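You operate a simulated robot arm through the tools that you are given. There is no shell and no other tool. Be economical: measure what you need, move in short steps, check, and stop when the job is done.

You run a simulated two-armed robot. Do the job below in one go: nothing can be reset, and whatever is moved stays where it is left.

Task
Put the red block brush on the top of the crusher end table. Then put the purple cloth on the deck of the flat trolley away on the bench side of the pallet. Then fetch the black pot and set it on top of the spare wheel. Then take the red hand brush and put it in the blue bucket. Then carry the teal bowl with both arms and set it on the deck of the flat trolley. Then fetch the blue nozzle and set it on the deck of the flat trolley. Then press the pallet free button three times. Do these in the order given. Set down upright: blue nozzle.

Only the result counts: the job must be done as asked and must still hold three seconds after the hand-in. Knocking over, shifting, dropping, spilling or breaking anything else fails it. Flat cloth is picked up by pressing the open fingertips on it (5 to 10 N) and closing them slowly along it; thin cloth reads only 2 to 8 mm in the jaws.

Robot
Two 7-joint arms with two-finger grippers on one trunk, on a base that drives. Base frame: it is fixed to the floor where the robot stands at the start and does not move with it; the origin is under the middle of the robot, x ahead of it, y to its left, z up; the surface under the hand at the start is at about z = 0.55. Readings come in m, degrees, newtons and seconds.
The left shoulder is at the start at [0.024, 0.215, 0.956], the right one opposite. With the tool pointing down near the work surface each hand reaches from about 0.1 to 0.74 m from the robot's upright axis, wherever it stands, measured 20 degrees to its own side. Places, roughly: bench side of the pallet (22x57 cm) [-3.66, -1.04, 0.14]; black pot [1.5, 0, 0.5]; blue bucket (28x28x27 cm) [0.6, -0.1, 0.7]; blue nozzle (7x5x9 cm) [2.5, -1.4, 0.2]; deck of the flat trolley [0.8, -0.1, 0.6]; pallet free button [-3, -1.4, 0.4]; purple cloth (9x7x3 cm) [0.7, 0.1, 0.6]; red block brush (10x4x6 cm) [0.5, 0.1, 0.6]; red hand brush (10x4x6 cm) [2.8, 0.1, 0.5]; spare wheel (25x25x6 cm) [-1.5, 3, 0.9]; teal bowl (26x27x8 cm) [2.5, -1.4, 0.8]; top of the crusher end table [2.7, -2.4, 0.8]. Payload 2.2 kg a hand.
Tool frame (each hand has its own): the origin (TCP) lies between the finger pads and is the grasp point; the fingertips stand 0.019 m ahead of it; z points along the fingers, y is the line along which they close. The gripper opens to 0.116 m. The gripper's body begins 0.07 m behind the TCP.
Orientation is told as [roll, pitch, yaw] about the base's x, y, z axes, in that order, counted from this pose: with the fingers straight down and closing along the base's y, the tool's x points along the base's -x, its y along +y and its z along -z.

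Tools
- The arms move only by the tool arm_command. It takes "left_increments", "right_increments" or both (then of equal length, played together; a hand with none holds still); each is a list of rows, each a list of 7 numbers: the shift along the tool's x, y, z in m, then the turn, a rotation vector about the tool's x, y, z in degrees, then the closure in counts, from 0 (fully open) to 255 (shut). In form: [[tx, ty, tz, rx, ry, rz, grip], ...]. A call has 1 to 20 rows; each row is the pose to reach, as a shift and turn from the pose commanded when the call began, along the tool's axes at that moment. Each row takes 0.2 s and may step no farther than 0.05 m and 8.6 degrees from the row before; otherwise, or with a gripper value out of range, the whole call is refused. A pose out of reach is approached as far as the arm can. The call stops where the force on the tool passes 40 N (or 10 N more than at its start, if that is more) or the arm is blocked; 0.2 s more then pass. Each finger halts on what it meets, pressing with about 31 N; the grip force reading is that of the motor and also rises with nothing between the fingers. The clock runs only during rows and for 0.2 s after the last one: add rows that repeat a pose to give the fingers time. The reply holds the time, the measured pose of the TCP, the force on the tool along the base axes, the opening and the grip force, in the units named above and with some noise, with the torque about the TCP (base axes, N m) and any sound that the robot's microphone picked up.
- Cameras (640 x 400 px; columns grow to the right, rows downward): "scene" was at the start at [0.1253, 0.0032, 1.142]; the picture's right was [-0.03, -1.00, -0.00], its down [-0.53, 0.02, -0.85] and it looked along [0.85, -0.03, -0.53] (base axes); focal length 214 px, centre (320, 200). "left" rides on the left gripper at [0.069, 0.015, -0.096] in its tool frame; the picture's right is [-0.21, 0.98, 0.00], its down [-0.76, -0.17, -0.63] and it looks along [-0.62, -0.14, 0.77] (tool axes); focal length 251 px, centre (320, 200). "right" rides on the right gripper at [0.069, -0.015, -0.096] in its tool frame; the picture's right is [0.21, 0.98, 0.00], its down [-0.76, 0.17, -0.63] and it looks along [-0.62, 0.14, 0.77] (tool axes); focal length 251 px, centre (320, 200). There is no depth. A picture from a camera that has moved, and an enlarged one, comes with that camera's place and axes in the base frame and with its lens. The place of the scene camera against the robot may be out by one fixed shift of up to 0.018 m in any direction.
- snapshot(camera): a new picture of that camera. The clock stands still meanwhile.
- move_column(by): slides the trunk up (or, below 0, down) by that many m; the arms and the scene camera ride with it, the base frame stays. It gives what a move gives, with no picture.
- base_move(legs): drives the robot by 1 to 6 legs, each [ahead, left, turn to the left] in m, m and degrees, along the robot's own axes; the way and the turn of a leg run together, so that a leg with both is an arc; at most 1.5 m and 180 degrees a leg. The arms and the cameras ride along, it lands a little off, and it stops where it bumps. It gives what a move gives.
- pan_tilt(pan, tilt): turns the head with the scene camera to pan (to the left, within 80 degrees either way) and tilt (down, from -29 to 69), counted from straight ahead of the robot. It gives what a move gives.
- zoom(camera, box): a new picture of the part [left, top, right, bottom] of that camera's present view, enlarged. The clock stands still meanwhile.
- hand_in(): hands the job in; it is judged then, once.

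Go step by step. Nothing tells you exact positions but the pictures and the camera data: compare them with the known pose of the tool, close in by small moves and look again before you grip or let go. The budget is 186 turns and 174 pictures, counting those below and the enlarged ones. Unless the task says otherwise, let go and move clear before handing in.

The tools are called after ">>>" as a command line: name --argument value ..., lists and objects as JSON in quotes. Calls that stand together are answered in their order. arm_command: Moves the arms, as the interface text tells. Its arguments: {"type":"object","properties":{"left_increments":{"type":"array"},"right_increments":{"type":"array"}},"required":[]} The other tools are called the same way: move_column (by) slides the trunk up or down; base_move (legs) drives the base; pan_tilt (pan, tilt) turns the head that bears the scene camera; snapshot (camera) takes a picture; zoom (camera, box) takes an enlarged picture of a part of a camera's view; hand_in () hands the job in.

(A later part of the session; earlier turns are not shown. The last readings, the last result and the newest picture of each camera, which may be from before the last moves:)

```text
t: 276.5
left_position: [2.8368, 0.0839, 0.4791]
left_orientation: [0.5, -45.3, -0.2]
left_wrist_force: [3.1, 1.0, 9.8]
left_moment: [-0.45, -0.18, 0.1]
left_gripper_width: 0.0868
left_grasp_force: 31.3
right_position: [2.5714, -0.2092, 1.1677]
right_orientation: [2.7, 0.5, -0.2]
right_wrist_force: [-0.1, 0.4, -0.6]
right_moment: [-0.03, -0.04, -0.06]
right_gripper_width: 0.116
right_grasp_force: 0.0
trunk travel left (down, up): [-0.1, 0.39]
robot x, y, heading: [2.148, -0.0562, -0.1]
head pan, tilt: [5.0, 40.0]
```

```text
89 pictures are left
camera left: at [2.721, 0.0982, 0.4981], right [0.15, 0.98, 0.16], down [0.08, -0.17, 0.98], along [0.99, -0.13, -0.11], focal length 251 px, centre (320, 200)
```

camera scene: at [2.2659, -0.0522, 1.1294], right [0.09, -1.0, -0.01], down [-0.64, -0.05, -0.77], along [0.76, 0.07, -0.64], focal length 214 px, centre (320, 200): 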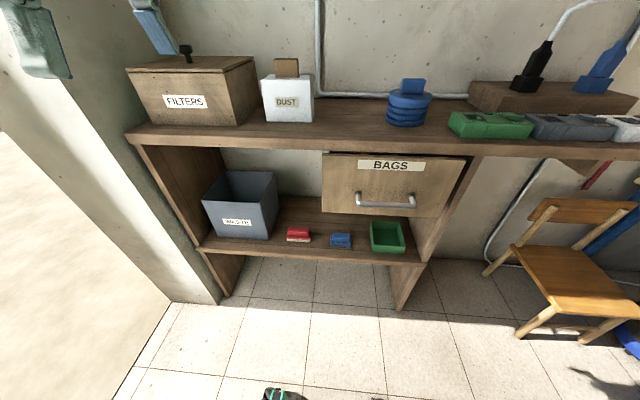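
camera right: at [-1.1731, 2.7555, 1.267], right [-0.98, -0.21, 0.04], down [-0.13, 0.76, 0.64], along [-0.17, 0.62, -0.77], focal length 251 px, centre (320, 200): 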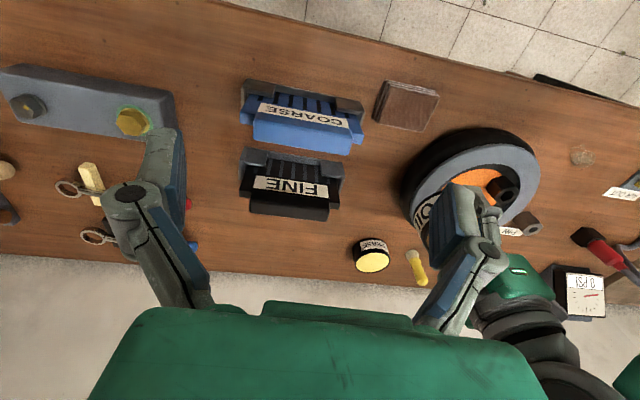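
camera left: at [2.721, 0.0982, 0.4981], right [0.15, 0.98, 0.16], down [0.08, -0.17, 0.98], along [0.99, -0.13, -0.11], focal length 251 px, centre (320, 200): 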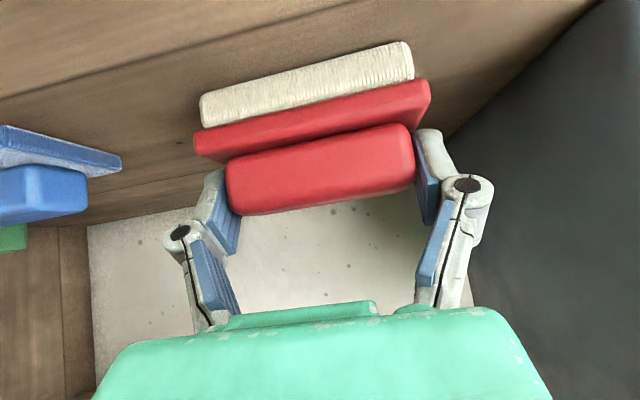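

Gripped at 87 mm on the handle ends. I'll lift 3 cm, then withdraw along the tool axis.

>>> arm_command --left_increments '[[-0.007, 0, -0.007, 0, 0, 0, 255], [-0.021, 0, -0.021, 0, 0, 0, 255], [-0.028, 0, -0.035, 0, 0, 0, 255], [-0.028, 0, -0.065, 0, 0, 0, 255], [-0.028, 0, -0.1, 0, 0, 0, 255], [-0.028, 0, -0.14, 0, 0, 0, 255], [-0.028, 0, -0.18, 0, 0, 0, 255], [-0.028, 0, -0.22, 0, 0, 0, 255], [-0.028, 0, -0.26, 0, 0, 0, 255], [-0.028, 0, -0.3, 0, 0, 0, 255]]'

>>> snapshot --camera "left"

>>> snapshot --camera "scene"

```text
t: 278.9
left_position: [2.6276, 0.0941, 0.6819]
left_orientation: [-1.1, -41.3, 2.8]
left_wrist_force: [0.6, 0.5, -0.5]
left_moment: [-0.01, 0.01, 0.01]
left_gripper_width: 0.0866
left_grasp_force: 30.9
right_position: [2.572, -0.2089, 1.1652]
right_orientation: [2.7, 0.9, -0.2]
right_wrist_force: [0.3, 0.9, 0.0]
right_moment: [0.0, 0.02, -0.01]
right_gripper_width: 0.116
right_grasp_force: 0.1
trunk travel left (down, up): [-0.1, 0.39]
robot x, y, heading: [2.1449, -0.0573, -0.2]
head pan, tilt: [5.0, 40.0]
stopped in row 10 (left hand): the arm was blocked; the commanded pose is now the measured one
```

```text
88 pictures are left
camera left: at [2.5126, 0.1056, 0.7081], right [0.13, 0.98, 0.13], down [0.16, -0.15, 0.98], along [0.98, -0.1, -0.17], focal length 251 px, centre (320, 200)
```

left: 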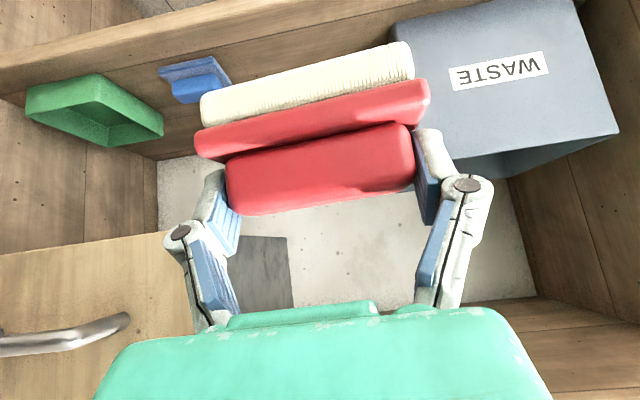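

```text
87 pictures are left
camera scene: at [2.267, -0.0418, 1.1291], right [0.09, -1.0, 0.0], down [-0.64, -0.06, -0.76], along [0.76, 0.07, -0.65], focal length 214 px, centre (320, 200)
```

scene: 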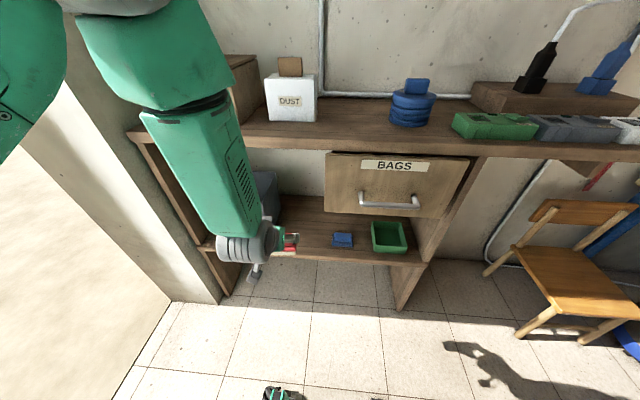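

The brush is out but the arm reached a limit there. I'll back the base off 0.15 m and then straighten the hand.

>>> base_move --legs '[[-0.15, 0, 0]]'

>>> arm_command --left_increments '[[0.0, 0, -0.005, 0, 4, 0, 255], [0.0, 0, -0.01, 0, 8, 0, 255], [0.0, 0, -0.02, 0, 12, 0, 255], [0.0, 0, -0.03, 0, 16, 0, 255], [0.0, 0, -0.04, 0, 20, 0, 255], [0.0, 0, -0.05, 0, 24, 0, 255], [0.0, 0, -0.06, 0, 28, 0, 255], [0.0, 0, -0.07, 0, 32, 0, 255], [0.0, 0, -0.08, 0, 36, 0, 255], [0.0, 0, -0.08, 0, 40, 0, 255], [0.0, 0, -0.08, 0, 41, 0, 255]]'

>>> snapshot --camera "scene"

```text
t: 280.3
left_position: [2.4767, 0.094, 0.6837]
left_orientation: [-1.1, -41.4, 2.8]
left_wrist_force: [-0.3, 0.1, -0.6]
left_moment: [0.02, 0.0, 0.0]
left_gripper_width: 0.0867
left_grasp_force: 30.4
right_position: [2.42, -0.2088, 1.166]
right_orientation: [2.7, 0.8, -0.2]
right_wrist_force: [-0.9, 0.1, 1.5]
right_moment: [-0.01, -0.05, -0.02]
right_gripper_width: 0.116
right_grasp_force: 0.0
trunk travel left (down, up): [-0.1, 0.39]
robot x, y, heading: [2.001, -0.0598, 0.2]
head pan, tilt: [5.0, 40.0]
```

```text
t: 282.7
left_position: [2.4234, 0.0941, 0.7447]
left_orientation: [-0.8, -0.5, 2.2]
left_wrist_force: [0.3, -0.3, -0.4]
left_moment: [0.0, -0.02, -0.02]
left_gripper_width: 0.0865
left_grasp_force: 30.6
right_position: [2.4199, -0.2086, 1.1634]
right_orientation: [2.7, 1.1, -0.2]
right_wrist_force: [0.3, 0.7, 0.1]
right_moment: [0.02, -0.01, 0.0]
right_gripper_width: 0.1162
right_grasp_force: 0.1
trunk travel left (down, up): [-0.1, 0.39]
robot x, y, heading: [2.001, -0.054, 0.0]
head pan, tilt: [5.0, 40.0]
```

```text
86 pictures are left
camera scene: at [2.1157, -0.0418, 1.1293], right [0.09, -1.0, 0.0], down [-0.64, -0.06, -0.76], along [0.76, 0.07, -0.65], focal length 214 px, centre (320, 200)
```

scene: 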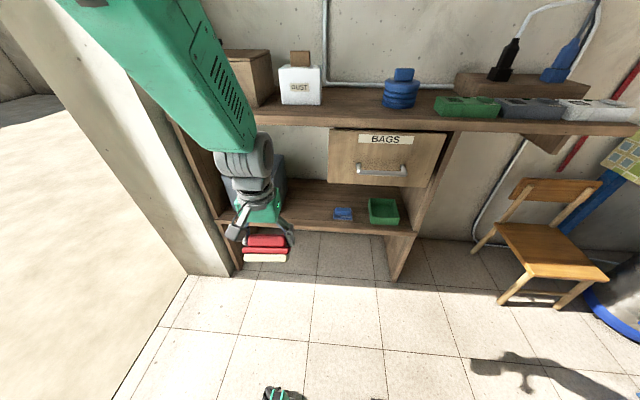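

Brush in hand and upright. I'll raise it, then drive to the −y side of the trolley facing the bucket.

>>> arm_command --left_increments '[[0, 0, -0.04, 0, 0, 0, 255], [0, 0, -0.08, 0, 0, 0, 255], [0, 0.01, -0.12, 0, 0, 0, 255], [0, 0.02, -0.16, 0, 0, 0, 255], [0, 0.03, -0.2, 0, 0, 0, 255], [0, 0.03, -0.24, 0, 0, 0, 255], [0, 0.03, -0.27, 0, 0, 0, 255]]'

>>> base_move --legs '[[0, -0.5, 0], [-0.4, -0.5, 0], [0, 0, 90], [0, 0.85, 0]]'

>>> pan_tilt --pan 10 --tilt 30

>>> snapshot --camera "scene"

```text
t: 284.3
left_position: [2.4179, 0.132, 1.014]
left_orientation: [-0.9, -0.5, 2.2]
left_wrist_force: [0.8, 0.5, -1.3]
left_moment: [-0.01, 0.02, -0.04]
left_gripper_width: 0.0866
left_grasp_force: 30.7
right_position: [2.4199, -0.2051, 1.164]
right_orientation: [2.7, 1.1, -0.2]
right_wrist_force: [-0.7, 0.2, -0.3]
right_moment: [-0.02, 0.01, -0.01]
right_gripper_width: 0.1158
right_grasp_force: 0.0
trunk travel left (down, up): [-0.1, 0.39]
robot x, y, heading: [1.9954, -0.0541, 0.1]
head pan, tilt: [5.0, 40.0]
```

```text
t: 298.5
left_position: [0.5454, -0.6272, 1.0133]
left_orientation: [-0.6, -0.6, 91.2]
left_wrist_force: [-0.1, -0.2, 0.7]
left_moment: [0.02, 0.04, -0.01]
left_gripper_width: 0.0863
left_grasp_force: 31.1
right_position: [0.8858, -0.6322, 1.1629]
right_orientation: [3.2, 1.1, 88.8]
right_wrist_force: [0.9, 0.9, 0.4]
right_moment: [0.01, 0.02, 0.0]
right_gripper_width: 0.1159
right_grasp_force: 0.0
trunk travel left (down, up): [-0.1, 0.39]
robot x, y, heading: [0.7236, -1.0504, 89.2]
head pan, tilt: [5.0, 40.0]
```

```text
t: 299.2
left_position: [0.5462, -0.6286, 1.014]
left_orientation: [-0.7, -0.7, 91.1]
left_wrist_force: [0.2, 0.0, -1.0]
left_moment: [0.03, 0.01, -0.01]
left_gripper_width: 0.086
left_grasp_force: 30.6
right_position: [0.8866, -0.6318, 1.1614]
right_orientation: [3.1, 1.4, 88.7]
right_wrist_force: [0.1, 0.1, -0.2]
right_moment: [0.0, 0.05, -0.01]
right_gripper_width: 0.1159
right_grasp_force: 0.1
trunk travel left (down, up): [-0.1, 0.39]
robot x, y, heading: [0.7256, -1.0505, 88.7]
head pan, tilt: [10.0, 30.0]
```

```text
85 pictures are left
camera scene: at [0.7047, -0.915, 1.1446], right [0.99, 0.16, 0.0], down [0.08, -0.5, -0.86], along [-0.14, 0.85, -0.5], focal length 214 px, centre (320, 200)
```

scene: 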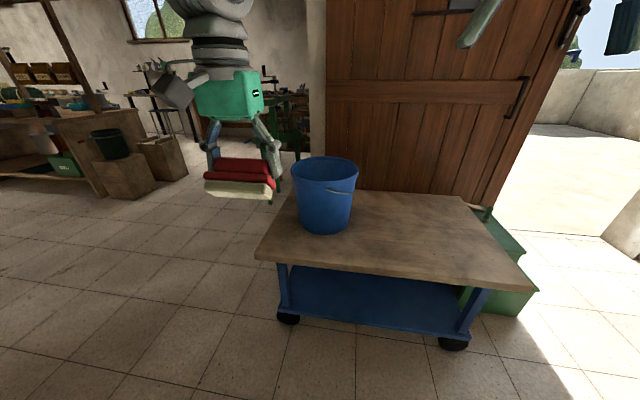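

The trolley and bucket are undisturbed. I'll move closer to it.

>>> base_move --legs '[[0.35, -0.04, 1.0]]'

>>> pan_tilt --pan 15 --tilt 40

>>> snapshot --camera "scene"

```text
t: 301.5
left_position: [0.5743, -0.2834, 1.0126]
left_orientation: [-0.9, -0.5, 92.4]
left_wrist_force: [0.0, 1.0, -1.0]
left_moment: [-0.01, -0.02, 0.03]
left_gripper_width: 0.0861
left_grasp_force: 30.7
right_position: [0.9127, -0.2789, 1.1629]
right_orientation: [2.7, 1.4, 90.0]
right_wrist_force: [0.4, 0.3, 0.1]
right_moment: [-0.01, 0.06, -0.02]
right_gripper_width: 0.116
right_grasp_force: 0.1
trunk travel left (down, up): [-0.1, 0.39]
robot x, y, heading: [0.7652, -0.7013, 90.5]
head pan, tilt: [10.0, 30.0]
```

```text
t: 302.2
left_position: [0.5738, -0.2852, 1.0135]
left_orientation: [-0.9, -0.9, 92.4]
left_wrist_force: [0.0, -0.2, -0.2]
left_moment: [0.0, 0.02, -0.01]
left_gripper_width: 0.0858
left_grasp_force: 30.8
right_position: [0.9128, -0.2802, 1.1614]
right_orientation: [3.0, 1.7, 90.1]
right_wrist_force: [0.1, 0.8, 0.4]
right_moment: [0.0, -0.01, -0.02]
right_gripper_width: 0.1159
right_grasp_force: 0.1
trunk travel left (down, up): [-0.1, 0.39]
robot x, y, heading: [0.7647, -0.7028, 90.5]
head pan, tilt: [15.0, 40.0]
```

```text
84 pictures are left
camera scene: at [0.732, -0.5734, 1.1293], right [0.96, 0.26, 0.0], down [0.17, -0.62, -0.76], along [-0.2, 0.74, -0.64], focal length 214 px, centre (320, 200)
```

scene: 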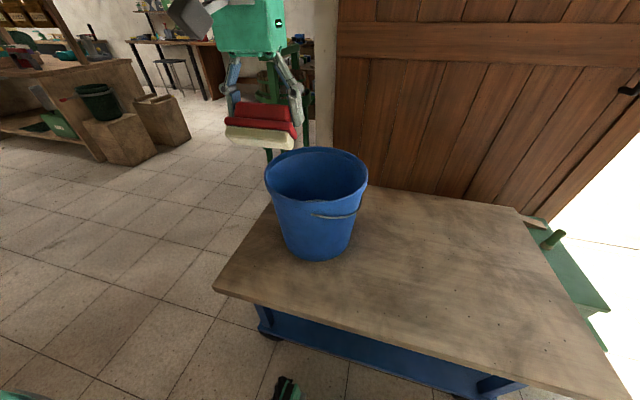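

The bucket centre is about (0.60, −0.12). I'll bring the brush over it and look down.

>>> arm_command --left_increments '[[-0.03, -0.006, 0, 0, 0, 0, 255], [-0.06, -0.012, 0, 0, 0, 0, 255], [-0.09, -0.018, 0, 0, 0, 0, 255], [-0.12, -0.024, 0, 0, 0, 0, 255], [-0.15, -0.03, 0, 0, 0, 0, 255], [-0.164, -0.032, 0, 0, 0, 0, 255], [-0.164, -0.032, 0, 0, 0, 0, 255]]'

>>> snapshot --camera "left"

>>> snapshot --camera "scene"

```text
t: 303.8
left_position: [0.6, -0.1205, 1.0149]
left_orientation: [-0.8, -0.7, 92.4]
left_wrist_force: [0.8, 0.7, -1.8]
left_moment: [0.0, 0.04, -0.01]
left_gripper_width: 0.0858
left_grasp_force: 31.2
right_position: [0.913, -0.2805, 1.1587]
right_orientation: [2.9, 1.8, 90.1]
right_wrist_force: [-0.1, -0.6, 0.3]
right_moment: [0.01, -0.02, 0.02]
right_gripper_width: 0.1161
right_grasp_force: 0.2
trunk travel left (down, up): [-0.1, 0.39]
robot x, y, heading: [0.7621, -0.7055, 90.5]
head pan, tilt: [15.0, 40.0]
```

```text
83 pictures are left
camera left: at [0.5875, -0.1922, 1.1111], right [-0.98, 0.17, -0.01], down [0.13, 0.75, 0.64], along [0.12, 0.63, -0.76], focal length 251 px, centre (320, 200)
```

left: 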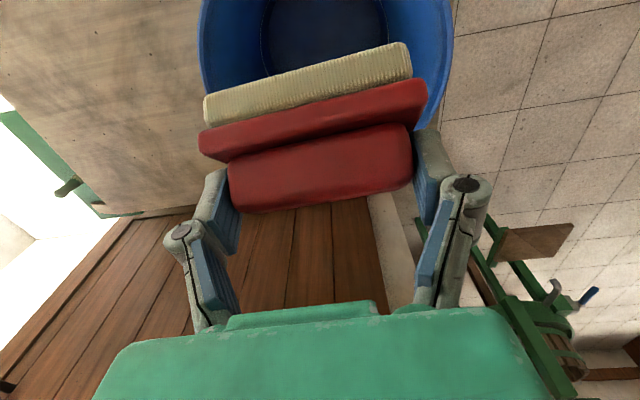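

```text
82 pictures are left
camera scene: at [0.7331, -0.5724, 1.1292], right [0.96, 0.27, 0.0], down [0.17, -0.62, -0.76], along [-0.2, 0.74, -0.65], focal length 214 px, centre (320, 200)
```

scene: 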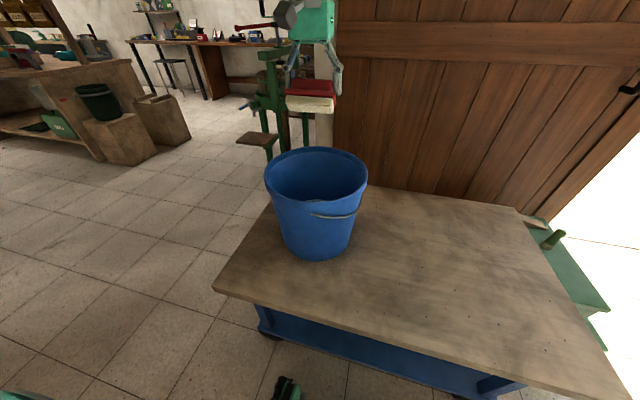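

Centred over the bucket as far as I can tell. I'll lower partway and check.

>>> arm_command --left_increments '[[0, 0, 0.04, 0, 0, 0, 255], [0, 0, 0.08, 0, 0, 0, 255], [0, 0, 0.12, 0, 0, 0, 255], [0, 0, 0.16, 0, 0, 0, 255], [0, 0, 0.19, 0, 0, 0, 255]]'

>>> snapshot --camera "left"

>>> zoom --camera "scene" --box '[220, 60, 420, 260]'

```text
t: 305.0
left_position: [0.6024, -0.1169, 0.8243]
left_orientation: [-0.9, -0.7, 92.5]
left_wrist_force: [1.1, 0.3, -0.8]
left_moment: [-0.01, -0.01, 0.01]
left_gripper_width: 0.0859
left_grasp_force: 30.8
right_position: [0.914, -0.2784, 1.1587]
right_orientation: [2.8, 1.9, 90.1]
right_wrist_force: [0.7, 1.0, -0.1]
right_moment: [0.0, 0.02, -0.02]
right_gripper_width: 0.1161
right_grasp_force: 0.1
trunk travel left (down, up): [-0.1, 0.39]
robot x, y, heading: [0.7627, -0.7055, 90.3]
head pan, tilt: [15.0, 40.0]
```

```text
81 pictures are left
camera left: at [0.5889, -0.1881, 0.9202], right [-0.98, 0.17, -0.01], down [0.13, 0.75, 0.64], along [0.12, 0.63, -0.76], focal length 251 px, centre (320, 200)
```

left: 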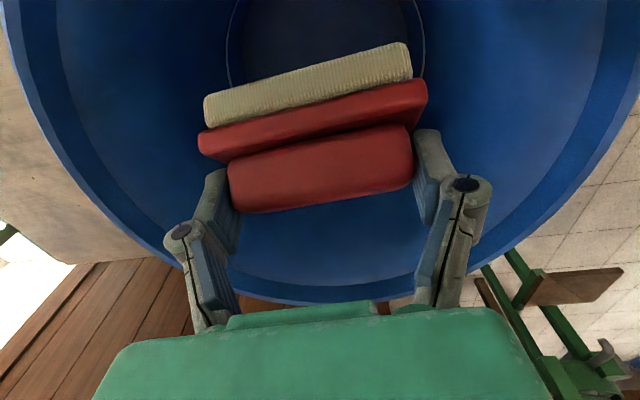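

```text
2.00 times, centred on (320, 160) of scene
camera zoom: at [0.7332, -0.5716, 1.1291], right [0.96, 0.27, 0.0], down [0.17, -0.62, -0.76], along [-0.2, 0.74, -0.65], focal length 429 px, centre (320, 280)
```

zoom: 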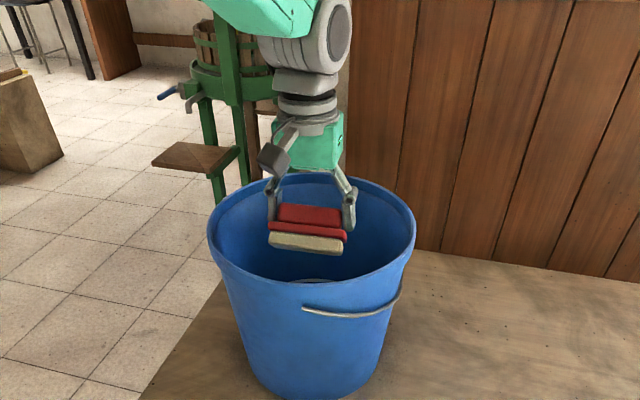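

I'll shift 16 mm toward −y to centre, then lower near the bottom.

>>> arm_command --left_increments '[[0.01, 0, 0.02, 0, 0, 0, 255], [0.016, 0, 0.05, 0, 0, 0, 255], [0.016, 0, 0.08, 0, 0, 0, 255], [0.016, 0, 0.11, 0, 0, 0, 255], [0.016, 0, 0.135, 0, 0, 0, 255], [0.016, 0, 0.155, 0, 0, 0, 255], [0.016, 0, 0.165, 0, 0, 0, 255]]'

>>> snapshot --camera "left"

```text
t: 306.6
left_position: [0.6053, -0.132, 0.6609]
left_orientation: [-0.9, -0.8, 92.5]
left_wrist_force: [0.5, 2.1, -1.3]
left_moment: [-0.27, 0.0, 0.0]
left_gripper_width: 0.086
left_grasp_force: 30.9
right_position: [0.9145, -0.2789, 1.1598]
right_orientation: [2.9, 2.0, 90.2]
right_wrist_force: [0.3, 0.7, 0.6]
right_moment: [0.03, 0.01, -0.03]
right_gripper_width: 0.1159
right_grasp_force: 0.1
trunk travel left (down, up): [-0.1, 0.39]
robot x, y, heading: [0.7646, -0.7037, 90.3]
head pan, tilt: [15.0, 40.0]
```

```text
79 pictures are left
camera left: at [0.5935, -0.2033, 0.7558], right [-0.98, 0.17, -0.01], down [0.13, 0.75, 0.65], along [0.12, 0.63, -0.76], focal length 251 px, centre (320, 200)
```

left: 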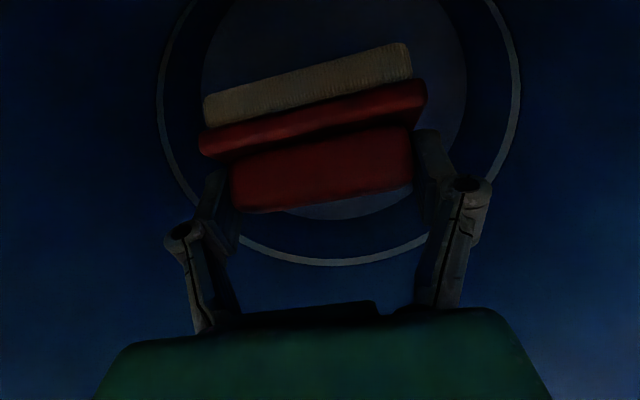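

A slight side contact is showing, so I'll ease 8 mm back and lower the last bit to touch.

>>> arm_command --left_increments '[[-0.008, 0, 0, 0, 0, 0, 255], [-0.01, 0, 0.004, 0, 0, 0, 255], [-0.01, 0, 0.008, 0, 0, 0, 255], [-0.01, 0, 0.012, 0, 0, 0, 255], [-0.01, 0, 0.016, 0, 0, 0, 255], [-0.01, 0, 0.02, 0, 0, 0, 255]]'

```text
t: 308.0
left_position: [0.6054, -0.1206, 0.6419]
left_orientation: [-0.8, -0.8, 92.4]
left_wrist_force: [1.1, 0.2, -0.1]
left_moment: [0.02, 0.0, -0.04]
left_gripper_width: 0.0857
left_grasp_force: 30.8
right_position: [0.913, -0.2795, 1.1594]
right_orientation: [2.9, 2.0, 90.1]
right_wrist_force: [-0.8, 0.0, 0.1]
right_moment: [0.0, -0.01, 0.02]
right_gripper_width: 0.1159
right_grasp_force: 0.1
trunk travel left (down, up): [-0.1, 0.39]
robot x, y, heading: [0.7642, -0.7023, 90.2]
head pan, tilt: [15.0, 40.0]
```

>>> arm_command --left_increments '[[0, 0, 0.004, 0, 0, 0, 255], [0, 0, 0.008, 0, 0, 0, 255], [0, 0, 0.012, 0, 0, 0, 255], [0, 0, 0.016, 0, 0, 0, 255], [0, 0, 0.02, 0, 0, 0, 255], [0, 0, 0.024, 0, 0, 0, 255]]'

>>> snapshot --camera "left"

```text
t: 309.4
left_position: [0.607, -0.1204, 0.6181]
left_orientation: [-0.7, -0.7, 92.4]
left_wrist_force: [1.0, 0.6, -0.3]
left_moment: [-0.02, 0.0, 0.0]
left_gripper_width: 0.0858
left_grasp_force: 30.8
right_position: [0.9144, -0.2793, 1.1579]
right_orientation: [2.9, 2.0, 90.2]
right_wrist_force: [0.5, 0.0, 0.3]
right_moment: [0.02, 0.04, -0.03]
right_gripper_width: 0.1159
right_grasp_force: 0.1
trunk travel left (down, up): [-0.1, 0.39]
robot x, y, heading: [0.764, -0.7008, 90.4]
head pan, tilt: [15.0, 40.0]
```

```text
78 pictures are left
camera left: at [0.594, -0.1921, 0.713], right [-0.98, 0.17, -0.01], down [0.13, 0.75, 0.64], along [0.12, 0.63, -0.76], focal length 251 px, centre (320, 200)
```

left: 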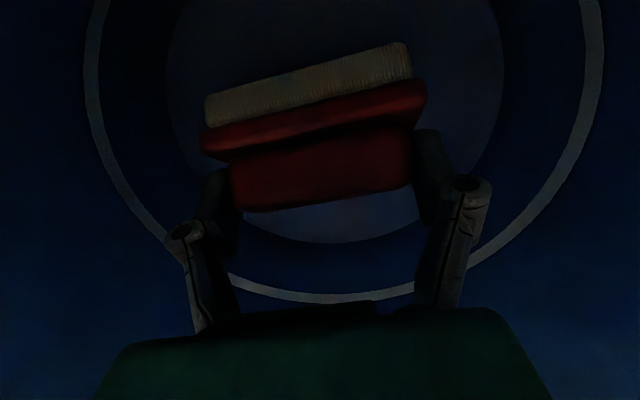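

>>> arm_command --left_increments '[[0, 0, 0.003, 0, 0, 0, 255], [0, 0, 0.006, 0, 0, 0, 255], [0, 0, 0.009, 0, 0, 0, 255], [0, 0, 0.012, 0, 0, 0, 255], [0, 0, 0.015, 0, 0, 0, 255], [0, 0, 0.018, 0, 0, 0, 255]]'

```text
t: 310.8
left_position: [0.6064, -0.1209, 0.6028]
left_orientation: [-0.8, -1.1, 92.5]
left_wrist_force: [-4.8, -1.5, 24.9]
left_moment: [-0.59, -0.18, 0.0]
left_gripper_width: 0.0893
left_grasp_force: 30.8
right_position: [0.913, -0.2825, 1.1625]
right_orientation: [3.0, 1.6, 90.0]
right_wrist_force: [0.5, 0.1, 0.2]
right_moment: [-0.03, 0.02, -0.01]
right_gripper_width: 0.116
right_grasp_force: 0.1
trunk travel left (down, up): [-0.1, 0.39]
robot x, y, heading: [0.7663, -0.7023, 90.3]
head pan, tilt: [15.0, 40.0]
```

Touching the bottom. I'll release with a small opening and rise straight up.

>>> arm_command --left_increments '[[0, 0, -0.003, 0, 0, 0, 255], [0, 0, -0.004, 0, 0, 0, 150], [0, 0, -0.004, 0, 0, 0, 80], [0, 0, -0.004, 0, 0, 0, 45], [0, 0, -0.004, 0, 0, 0, 35], [0, 0, -0.004, 0, 0, 0, 35], [0, 0, -0.03, 0, 0, 0, 35], [0, 0, -0.07, 0, 0, 0, 35], [0, 0, -0.11, 0, 0, 0, 35], [0, 0, -0.15, 0, 0, 0, 35], [0, 0, -0.19, 0, 0, 0, 35], [0, 0, -0.23, 0, 0, 0, 35], [0, 0, -0.27, 0, 0, 0, 35], [0, 0, -0.31, 0, 0, 0, 35], [0, 0, -0.35, 0, 0, 0, 35], [0, 0, -0.39, 0, 0, 0, 35], [0, 0, -0.42, 0, 0, 0, 0]]'

>>> snapshot --camera "left"

>>> snapshot --camera "scene"

```text
t: 314.4
left_position: [0.6008, -0.1262, 1.0204]
left_orientation: [-0.8, -0.8, 92.3]
left_wrist_force: [0.5, -0.3, 0.0]
left_moment: [-0.02, -0.01, 0.03]
left_gripper_width: 0.116
left_grasp_force: 0.0
right_position: [0.9142, -0.2803, 1.1581]
right_orientation: [2.8, 1.8, 90.0]
right_wrist_force: [0.5, -0.4, 0.0]
right_moment: [0.01, 0.0, 0.0]
right_gripper_width: 0.1162
right_grasp_force: 0.1
trunk travel left (down, up): [-0.1, 0.39]
robot x, y, heading: [0.7638, -0.7053, 90.5]
head pan, tilt: [15.0, 40.0]
```

```text
77 pictures are left
camera left: at [0.5879, -0.198, 1.1162], right [-0.98, 0.17, -0.01], down [0.13, 0.75, 0.64], along [0.12, 0.63, -0.76], focal length 251 px, centre (320, 200)
```

left: 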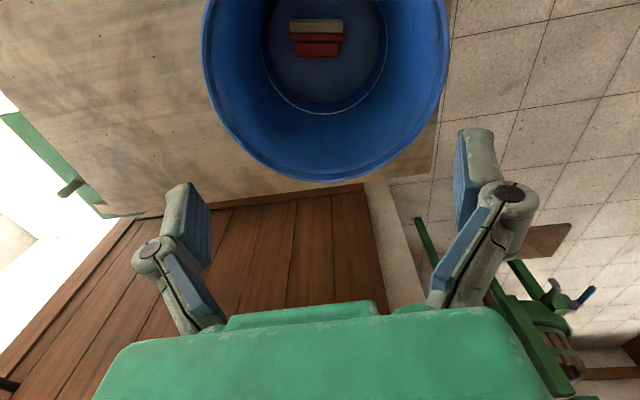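

```text
76 pictures are left
camera scene: at [0.7333, -0.5727, 1.1292], right [0.96, 0.27, 0.0], down [0.17, -0.62, -0.76], along [-0.2, 0.74, -0.65], focal length 214 px, centre (320, 200)
```

scene: 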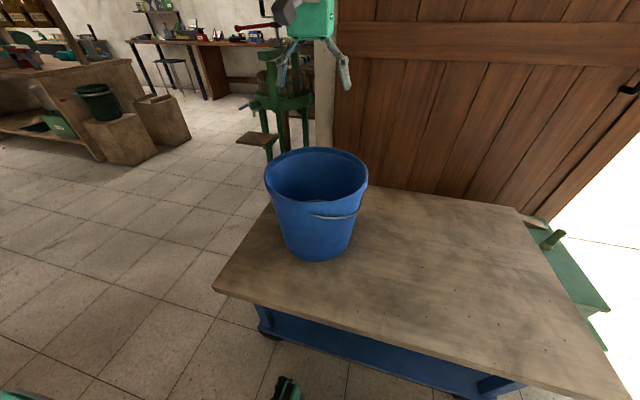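

The red hand brush is in the bucket. Next is the teal bowl on the table: I'll tuck the arm and drive in front of it.

>>> arm_command --left_increments '[[0.04, 0, 0, 0, 0, 0, 0], [0.08, 0, 0, 0, 0, 0, 0], [0.12, 0, 0, 0, 0, 0, 0], [0.16, 0, 0, 0, 0, 0, 0], [0.18, 0, 0, 0, 0, 0, 0]]'

>>> base_move --legs '[[-0.4, 0, 0], [0, 0, -90.4], [1.0, -0.3, 0]]'

>>> pan_tilt --pan 0 --tilt 30

>>> snapshot --camera "scene"

```text
t: 315.6
left_position: [0.6049, -0.3084, 1.0189]
left_orientation: [-1.1, -0.7, 92.4]
left_wrist_force: [-0.5, 0.7, -0.4]
left_moment: [-0.02, -0.04, 0.0]
left_gripper_width: 0.116
left_grasp_force: 0.1
right_position: [0.9086, -0.2803, 1.1604]
right_orientation: [2.6, 1.7, 90.0]
right_wrist_force: [-1.4, 0.1, 0.3]
right_moment: [-0.02, -0.03, 0.01]
right_gripper_width: 0.116
right_grasp_force: 0.1
trunk travel left (down, up): [-0.1, 0.39]
robot x, y, heading: [0.7609, -0.7034, 90.4]
head pan, tilt: [15.0, 40.0]
```

```text
t: 327.0
left_position: [2.1779, -1.2572, 1.0189]
left_orientation: [-0.9, -0.8, 1.3]
left_wrist_force: [-0.6, 0.9, -0.6]
left_moment: [-0.02, 0.01, 0.02]
left_gripper_width: 0.116
left_grasp_force: 0.0
right_position: [2.2018, -1.5642, 1.1604]
right_orientation: [2.8, 1.7, -0.9]
right_wrist_force: [0.0, 1.0, 0.6]
right_moment: [0.02, 0.02, 0.03]
right_gripper_width: 0.1162
right_grasp_force: 0.0
trunk travel left (down, up): [-0.1, 0.39]
robot x, y, heading: [1.781, -1.4108, -0.8]
head pan, tilt: [15.0, 40.0]
```

```text
t: 327.8
left_position: [2.1767, -1.2593, 1.0209]
left_orientation: [-0.8, -0.9, 1.5]
left_wrist_force: [-0.6, 0.8, 1.0]
left_moment: [0.02, 0.02, -0.01]
left_gripper_width: 0.1159
left_grasp_force: 0.2
right_position: [2.2005, -1.5649, 1.1578]
right_orientation: [3.1, 2.0, -0.8]
right_wrist_force: [0.4, -0.8, -0.3]
right_moment: [-0.01, 0.03, 0.0]
right_gripper_width: 0.1157
right_grasp_force: 0.1
trunk travel left (down, up): [-0.1, 0.39]
robot x, y, heading: [1.7799, -1.4073, -0.8]
head pan, tilt: [0.0, 30.0]
```

```text
75 pictures are left
camera scene: at [1.9049, -1.4017, 1.1446], right [-0.01, -1.0, 0.0], down [-0.5, 0.0, -0.86], along [0.86, -0.01, -0.5], focal length 214 px, centre (320, 200)
```

scene: 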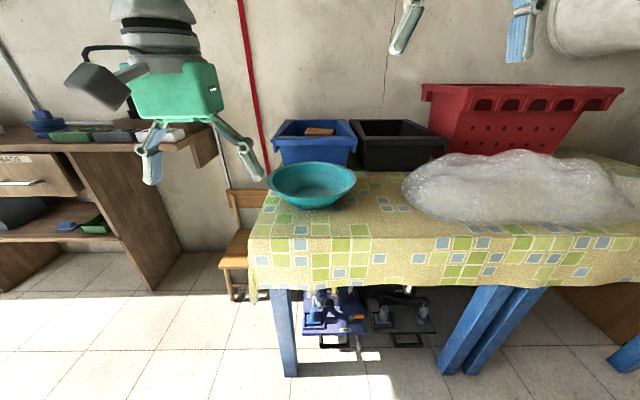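

>>> zoom --camera "scene" --box '[240, 100, 400, 230]'

```text
3.08 times, centred on (320, 165) of scene
camera zoom: at [1.9049, -1.4017, 1.1446], right [-0.01, -1.0, 0.0], down [-0.5, 0.0, -0.86], along [0.86, -0.01, -0.5], focal length 660 px, centre (320, 308)
```

zoom: 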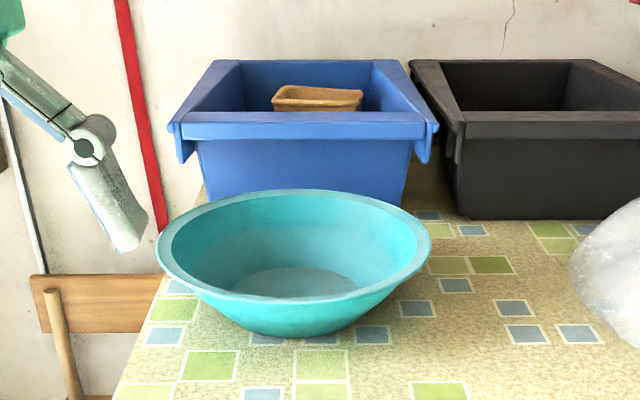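

The bowl is empty, with flared walls; its rim centre is about (2.515, −1.38, 0.87). I'll line the base up with it first.

>>> base_move --legs '[[0.15, 0.03, 0.8]]'

>>> pan_tilt --pan 0 --tilt 40

>>> zoom --camera "scene" --box '[220, 80, 420, 240]'

>>> snapshot --camera "left"

>>> snapshot --camera "right"

```text
t: 329.1
left_position: [2.3209, -1.2296, 1.0189]
left_orientation: [-0.6, -0.7, 2.0]
left_wrist_force: [0.0, -0.6, -0.5]
left_moment: [0.04, 0.07, -0.02]
left_gripper_width: 0.1158
left_grasp_force: 0.2
right_position: [2.3484, -1.5348, 1.1573]
right_orientation: [3.1, 1.9, -0.4]
right_wrist_force: [0.8, -0.1, -0.5]
right_moment: [0.01, 0.03, 0.01]
right_gripper_width: 0.1158
right_grasp_force: 0.1
trunk travel left (down, up): [-0.1, 0.39]
robot x, y, heading: [1.9215, -1.377, -0.4]
head pan, tilt: [0.0, 30.0]
```

```text
t: 329.9
left_position: [2.3209, -1.2288, 1.0206]
left_orientation: [-0.7, -0.8, 2.0]
left_wrist_force: [0.0, 0.2, 0.5]
left_moment: [0.02, 0.02, 0.01]
left_gripper_width: 0.1157
left_grasp_force: 0.1
right_position: [2.3469, -1.5353, 1.1589]
right_orientation: [3.2, 2.1, -0.3]
right_wrist_force: [-0.4, 0.4, 0.1]
right_moment: [-0.01, 0.02, 0.03]
right_gripper_width: 0.1162
right_grasp_force: 0.0
trunk travel left (down, up): [-0.1, 0.39]
robot x, y, heading: [1.9252, -1.3784, -0.1]
head pan, tilt: [0.0, 40.0]
```

```text
2.50 times, centred on (320, 160) of scene
camera zoom: at [2.0448, -1.3747, 1.1294], right [0.0, -1.0, 0.0], down [-0.64, 0.0, -0.76], along [0.76, 0.0, -0.64], focal length 536 px, centre (320, 300)
```

zoom: 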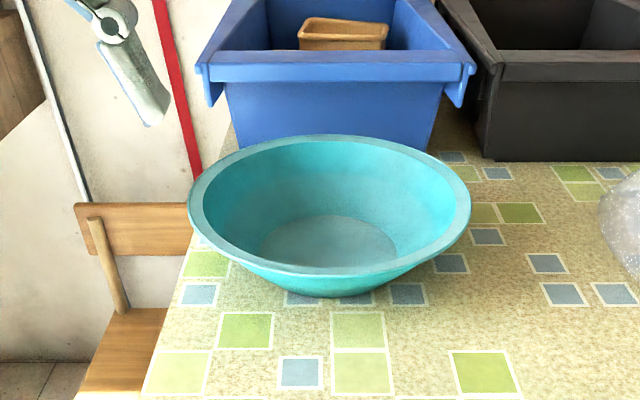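

```text
72 pictures are left
camera left: at [2.2487, -1.2155, 1.1157], right [0.18, 0.98, -0.01], down [0.75, -0.13, 0.65], along [0.64, -0.12, -0.76], focal length 251 px, centre (320, 200)
```

left: 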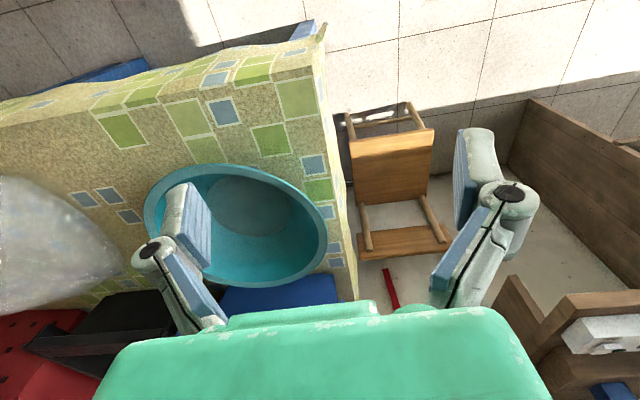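

```text
71 pictures are left
camera right: at [2.2819, -1.556, 1.2563], right [-0.21, 0.98, 0.06], down [0.78, 0.13, 0.61], along [0.59, 0.17, -0.79], focal length 251 px, centre (320, 200)
```

right: 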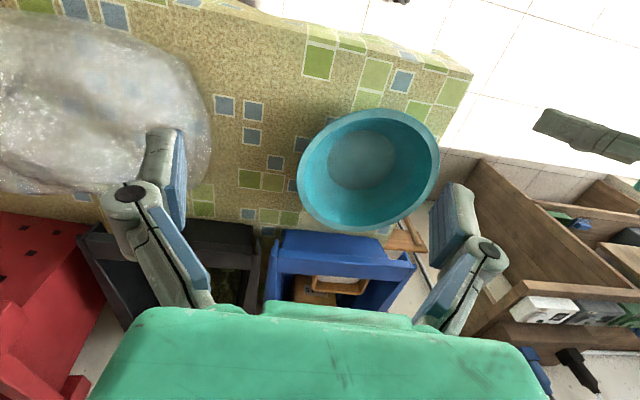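

Combining the three views, the bowl centre is about (2.487, −1.388) with the rim near z 0.866. I'll bring both hands to pre-grasp poses, leaned outward 35° to match the flared wall.

>>> arm_command --left_increments '[[-0.0166, 0.0002, 0.0102, 3.43, 0.08, 0.2, 30], [-0.0332, 0.0004, 0.0205, 6.86, 0.16, 0.4, 60], [-0.0498, 0.0006, 0.0307, 10.3, 0.24, 0.6, 90], [-0.0664, 0.0008, 0.041, 13.7, 0.32, 0.8, 124], [-0.083, 0.001, 0.0512, 17.15, 0.4, 1, 124], [-0.0996, 0.0012, 0.0615, 20.6, 0.48, 1.2, 124], [-0.1162, 0.0014, 0.0717, 24, 0.56, 1.4, 124], [-0.1328, 0.0016, 0.082, 27.4, 0.64, 1.6, 124], [-0.1494, 0.0018, 0.0922, 30.9, 0.72, 1.8, 124], [-0.166, 0.002, 0.1025, 34.3, 0.8, 2, 124], [-0.166, 0.002, 0.1025, 34.3, 0.8, 2, 124]]' --right_increments '[[-0.0149, -0.0033, 0.0234, -3.18, -0.21, 0, 30], [-0.0298, -0.0067, 0.0468, -6.36, -0.42, 0, 60], [-0.0447, -0.01, 0.0702, -9.54, -0.63, 0, 90], [-0.0596, -0.0134, 0.0936, -12.7, -0.84, 0, 124], [-0.0745, -0.0167, 0.117, -15.9, -1.05, 0, 124], [-0.0894, -0.02, 0.1404, -19.1, -1.26, 0, 124], [-0.1043, -0.0234, 0.1638, -22.3, -1.47, 0, 124], [-0.1192, -0.0268, 0.1872, -25.4, -1.68, 0, 124], [-0.1341, -0.03, 0.2106, -28.6, -1.89, 0, 124], [-0.149, -0.0335, 0.234, -31.8, -2.1, 0, 124], [-0.149, -0.0335, 0.234, -31.8, -2.1, 0, 124]]'

>>> zoom --camera "scene" --box '[200, 60, 440, 240]'

>>> snapshot --camera "left"

>>> snapshot --camera "right"

```text
t: 332.3
left_position: [2.4861, -1.2208, 0.9225]
left_orientation: [-35.1, -0.9, 0.0]
left_wrist_force: [0.1, -0.3, 0.2]
left_moment: [-0.01, 0.01, -0.03]
left_gripper_width: 0.0596
left_grasp_force: 0.1
right_position: [2.4859, -1.5556, 0.9211]
right_orientation: [34.8, -0.2, -1.0]
right_wrist_force: [0.5, 0.2, 0.8]
right_moment: [-0.04, -0.03, 0.0]
right_gripper_width: 0.0596
right_grasp_force: 0.2
trunk travel left (down, up): [-0.1, 0.39]
robot x, y, heading: [1.923, -1.3781, 0.1]
head pan, tilt: [0.0, 40.0]
```

```text
2.22 times, centred on (320, 150) of scene
camera zoom: at [2.0457, -1.3728, 1.1293], right [0.0, -1.0, 0.0], down [-0.65, 0.0, -0.76], along [0.76, 0.0, -0.65], focal length 477 px, centre (320, 311)
```

zoom: 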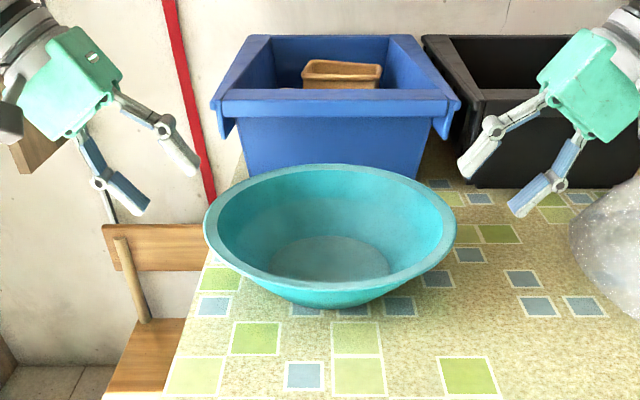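

```text
69 pictures are left
camera left: at [2.4174, -1.1529, 0.9919], right [0.22, 0.8, -0.56], down [0.75, 0.23, 0.63], along [0.63, -0.56, -0.55], focal length 251 px, centre (320, 200)
```

left: 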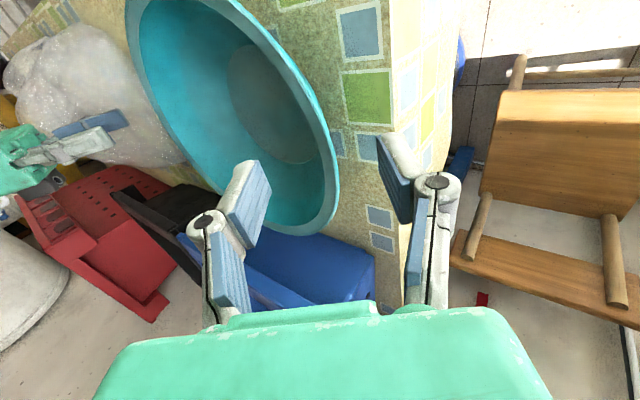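

```text
68 pictures are left
camera right: at [2.416, -1.6221, 0.9921], right [-0.2, 0.81, 0.56], down [0.75, -0.24, 0.62], along [0.63, 0.54, -0.55], focal length 251 px, centre (320, 200)
```

right: 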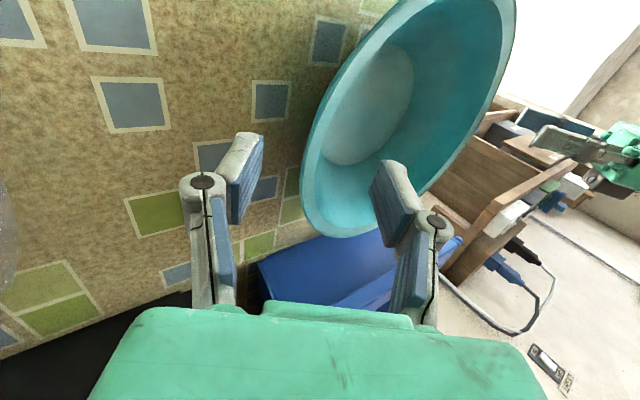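

Both hands line up with the rim (within a few mm). I'll advance along both tool axes to put the wall between the fingers.

>>> arm_command --left_increments '[[0, 0, 0.02, 0, 0, 0, 124], [0, 0, 0.04, 0, 0, 0, 124], [0, 0, 0.055, 0, 0, 0, 124], [0, 0, 0.067, 0, 0, 0, 124], [0, 0, 0.075, 0, 0, 0, 124], [0, 0, 0.075, 0, 0, 0, 124]]' --right_increments '[[0, 0, 0.02, 0, 0, 0, 124], [0, 0, 0.04, 0, 0, 0, 124], [0, 0, 0.055, 0, 0, 0, 124], [0, 0, 0.067, 0, 0, 0, 124], [0, 0, 0.075, 0, 0, 0, 124], [0, 0, 0.075, 0, 0, 0, 124]]'

>>> zoom --camera "scene" --box '[220, 90, 420, 230]'

>>> snapshot --camera "left"

>>> snapshot --camera "right"

```text
t: 333.7
left_position: [2.4873, -1.2632, 0.8599]
left_orientation: [-35.1, -0.7, 0.1]
left_wrist_force: [0.1, -0.3, 0.2]
left_moment: [-0.03, -0.04, 0.01]
left_gripper_width: 0.0597
left_grasp_force: 0.1
right_position: [2.4881, -1.5118, 0.8575]
right_orientation: [34.8, -0.2, -0.9]
right_wrist_force: [0.5, 0.4, -0.2]
right_moment: [0.03, 0.0, 0.0]
right_gripper_width: 0.0596
right_grasp_force: 0.0
trunk travel left (down, up): [-0.1, 0.39]
robot x, y, heading: [1.9238, -1.3765, -0.4]
head pan, tilt: [0.0, 40.0]
```

```text
2.86 times, centred on (320, 160) of scene
camera zoom: at [2.047, -1.3726, 1.1291], right [0.0, -1.0, 0.0], down [-0.65, 0.0, -0.76], along [0.76, 0.0, -0.65], focal length 613 px, centre (320, 314)
```

zoom: 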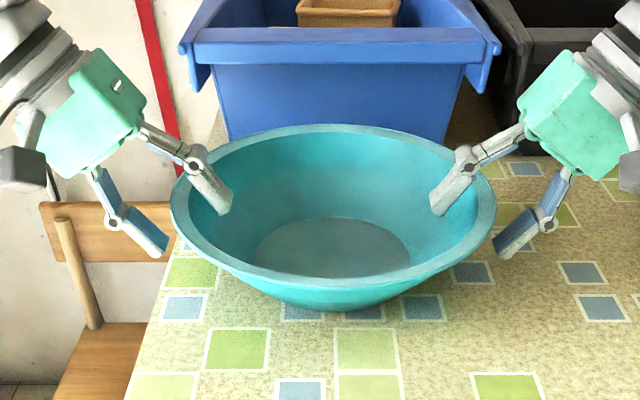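

```text
66 pictures are left
camera left: at [2.4185, -1.1966, 0.9292], right [0.22, 0.8, -0.56], down [0.75, 0.23, 0.62], along [0.63, -0.56, -0.55], focal length 251 px, centre (320, 200)
```

left: 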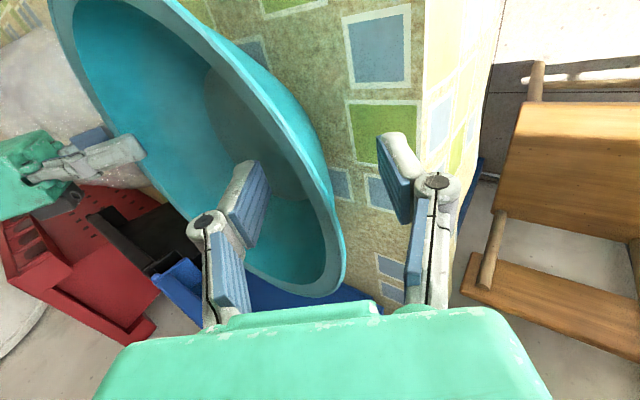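

```text
65 pictures are left
camera right: at [2.4179, -1.5784, 0.9295], right [-0.2, 0.81, 0.56], down [0.75, -0.24, 0.62], along [0.63, 0.54, -0.56], focal length 251 px, centre (320, 200)
```

right: 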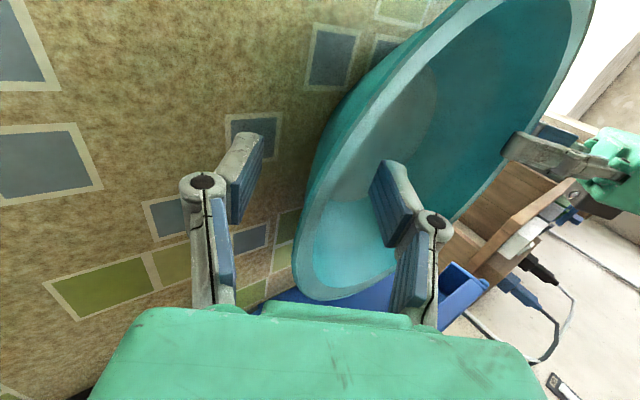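

The wall is between the fingers on both sides. I'll close both hands slowly together.

>>> arm_command --left_increments '[[0, 0, 0, 0, 0, 0, 150], [0, 0, 0, 0, 0, 0, 170], [0, 0, 0, 0, 0, 0, 190], [0, 0, 0, 0, 0, 0, 210], [0, 0, 0, 0, 0, 0, 230], [0, 0, 0, 0, 0, 0, 255], [0, 0, 0, 0, 0, 0, 255], [0, 0, 0, 0, 0, 0, 255]]' --right_increments '[[0, 0, 0, 0, 0, 0, 150], [0, 0, 0, 0, 0, 0, 170], [0, 0, 0, 0, 0, 0, 190], [0, 0, 0, 0, 0, 0, 210], [0, 0, 0, 0, 0, 0, 230], [0, 0, 0, 0, 0, 0, 255], [0, 0, 0, 0, 0, 0, 255], [0, 0, 0, 0, 0, 0, 255]]'

>>> zoom --camera "scene" --box '[220, 90, 420, 230]'

```text
t: 335.0
left_position: [2.484, -1.2726, 0.8664]
left_orientation: [-35.9, -0.9, -0.2]
left_wrist_force: [-0.3, -19.1, 2.8]
left_moment: [-0.27, 0.15, 0.85]
left_gripper_width: 0.0092
left_grasp_force: 30.3
right_position: [2.4839, -1.5035, 0.8658]
right_orientation: [35.6, -0.4, -0.7]
right_wrist_force: [-0.4, 17.7, 2.0]
right_moment: [0.23, 0.31, -0.72]
right_gripper_width: 0.0086
right_grasp_force: 30.4
trunk travel left (down, up): [-0.1, 0.39]
robot x, y, heading: [1.9281, -1.3817, -0.1]
head pan, tilt: [0.0, 40.0]
stopped in row 6 (left hand): the force on the tool passed its limit at 52 N (the readings are from after the stop); the commanded pose is now the measured one
```

```text
2.86 times, centred on (320, 160) of scene
camera zoom: at [2.0467, -1.3726, 1.1289], right [0.0, -1.0, 0.0], down [-0.65, 0.0, -0.76], along [0.76, 0.0, -0.65], focal length 613 px, centre (320, 314)
```

zoom: 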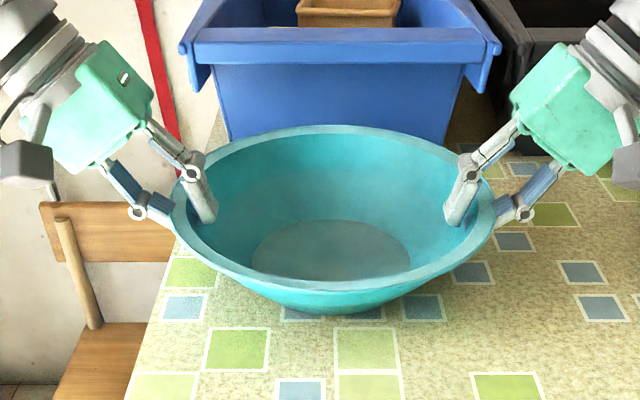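

Both sides are gripped, about 9 mm of wall. I'll relieve the sideways tension and lift 2 cm together.

>>> arm_command --left_increments '[[0, -0.0025, 0.0015, 0, 0, 0, 255], [0, -0.0045, -0.001, 0, 0, 0, 255], [0, -0.0075, -0.005, 0, 0, 0, 255], [0, -0.0105, -0.009, 0, 0, 0, 255], [0, -0.014, -0.014, 0, 0, 0, 255], [0, -0.014, -0.014, 0, 0, 0, 255]]' --right_increments '[[0, 0.0025, 0.0015, 0, 0, 0, 255], [0, 0.0045, -0.001, 0, 0, 0, 255], [0, 0.0075, -0.005, 0, 0, 0, 255], [0, 0.0105, -0.009, 0, 0, 0, 255], [0, 0.014, -0.014, 0, 0, 0, 255], [0, 0.014, -0.014, 0, 0, 0, 255]]'

>>> zoom --camera "scene" --box '[220, 90, 420, 230]'

```text
t: 336.4
left_position: [2.4844, -1.2729, 0.885]
left_orientation: [-35.7, -1.1, 0.0]
left_wrist_force: [-0.4, 7.2, -0.1]
left_moment: [0.18, 0.07, 0.88]
left_gripper_width: 0.0092
left_grasp_force: 30.6
right_position: [2.4866, -1.5027, 0.8831]
right_orientation: [35.4, -0.6, -0.9]
right_wrist_force: [0.6, -7.1, -1.1]
right_moment: [-0.19, -0.03, -0.94]
right_gripper_width: 0.0087
right_grasp_force: 30.6
trunk travel left (down, up): [-0.1, 0.39]
robot x, y, heading: [1.9251, -1.3792, 0.2]
head pan, tilt: [0.0, 40.0]
```

```text
2.86 times, centred on (320, 160) of scene
camera zoom: at [2.0476, -1.3726, 1.129], right [0.0, -1.0, 0.0], down [-0.65, 0.0, -0.76], along [0.76, 0.0, -0.65], focal length 613 px, centre (320, 314)
```

zoom: 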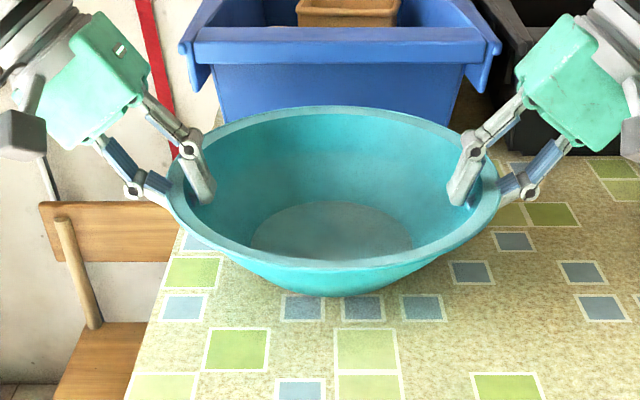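

The bowl lifts level. I'll raise it with the trunk so both hands stay rigid, then back away and turn to the trolley.

>>> move_column --by 0.1

>>> base_move --legs '[[-0.9, 0, 0], [0, 0, 90]]'

>>> snapshot --camera "scene"

```text
t: 337.7
left_position: [2.4849, -1.2729, 0.9844]
left_orientation: [-35.7, -1.2, -0.1]
left_wrist_force: [0.1, 22.3, -1.4]
left_moment: [0.37, 0.01, 1.01]
left_gripper_width: 0.009
left_grasp_force: 30.9
right_position: [2.4853, -1.5033, 0.9838]
right_orientation: [35.4, -0.4, -0.9]
right_wrist_force: [-0.2, -22.3, -0.5]
right_moment: [-0.38, 0.05, -0.93]
right_gripper_width: 0.0089
right_grasp_force: 31.2
trunk travel left (down, up): [-0.2, 0.29]
robot x, y, heading: [1.9229, -1.3776, 0.2]
head pan, tilt: [0.0, 40.0]
```

```text
t: 346.3
left_position: [0.917, -0.8241, 0.9852]
left_orientation: [-35.7, -1.1, 90.3]
left_wrist_force: [-21.0, 0.3, -1.0]
left_moment: [-0.04, 0.32, 0.93]
left_gripper_width: 0.0088
left_grasp_force: 30.5
right_position: [1.1453, -0.8215, 0.9835]
right_orientation: [35.4, -0.4, 89.5]
right_wrist_force: [22.2, -0.3, -1.1]
right_moment: [0.01, -0.36, -0.96]
right_gripper_width: 0.0084
right_grasp_force: 30.7
trunk travel left (down, up): [-0.2, 0.29]
robot x, y, heading: [1.0285, -1.3799, 90.3]
head pan, tilt: [0.0, 40.0]
```

```text
62 pictures are left
camera scene: at [1.0186, -1.2462, 1.229], right [1.0, 0.01, 0.0], down [0.0, -0.65, -0.76], along [-0.01, 0.76, -0.65], focal length 214 px, centre (320, 200)
```

scene: 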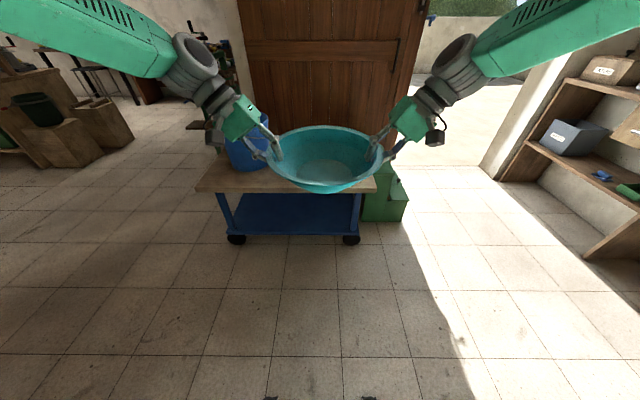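

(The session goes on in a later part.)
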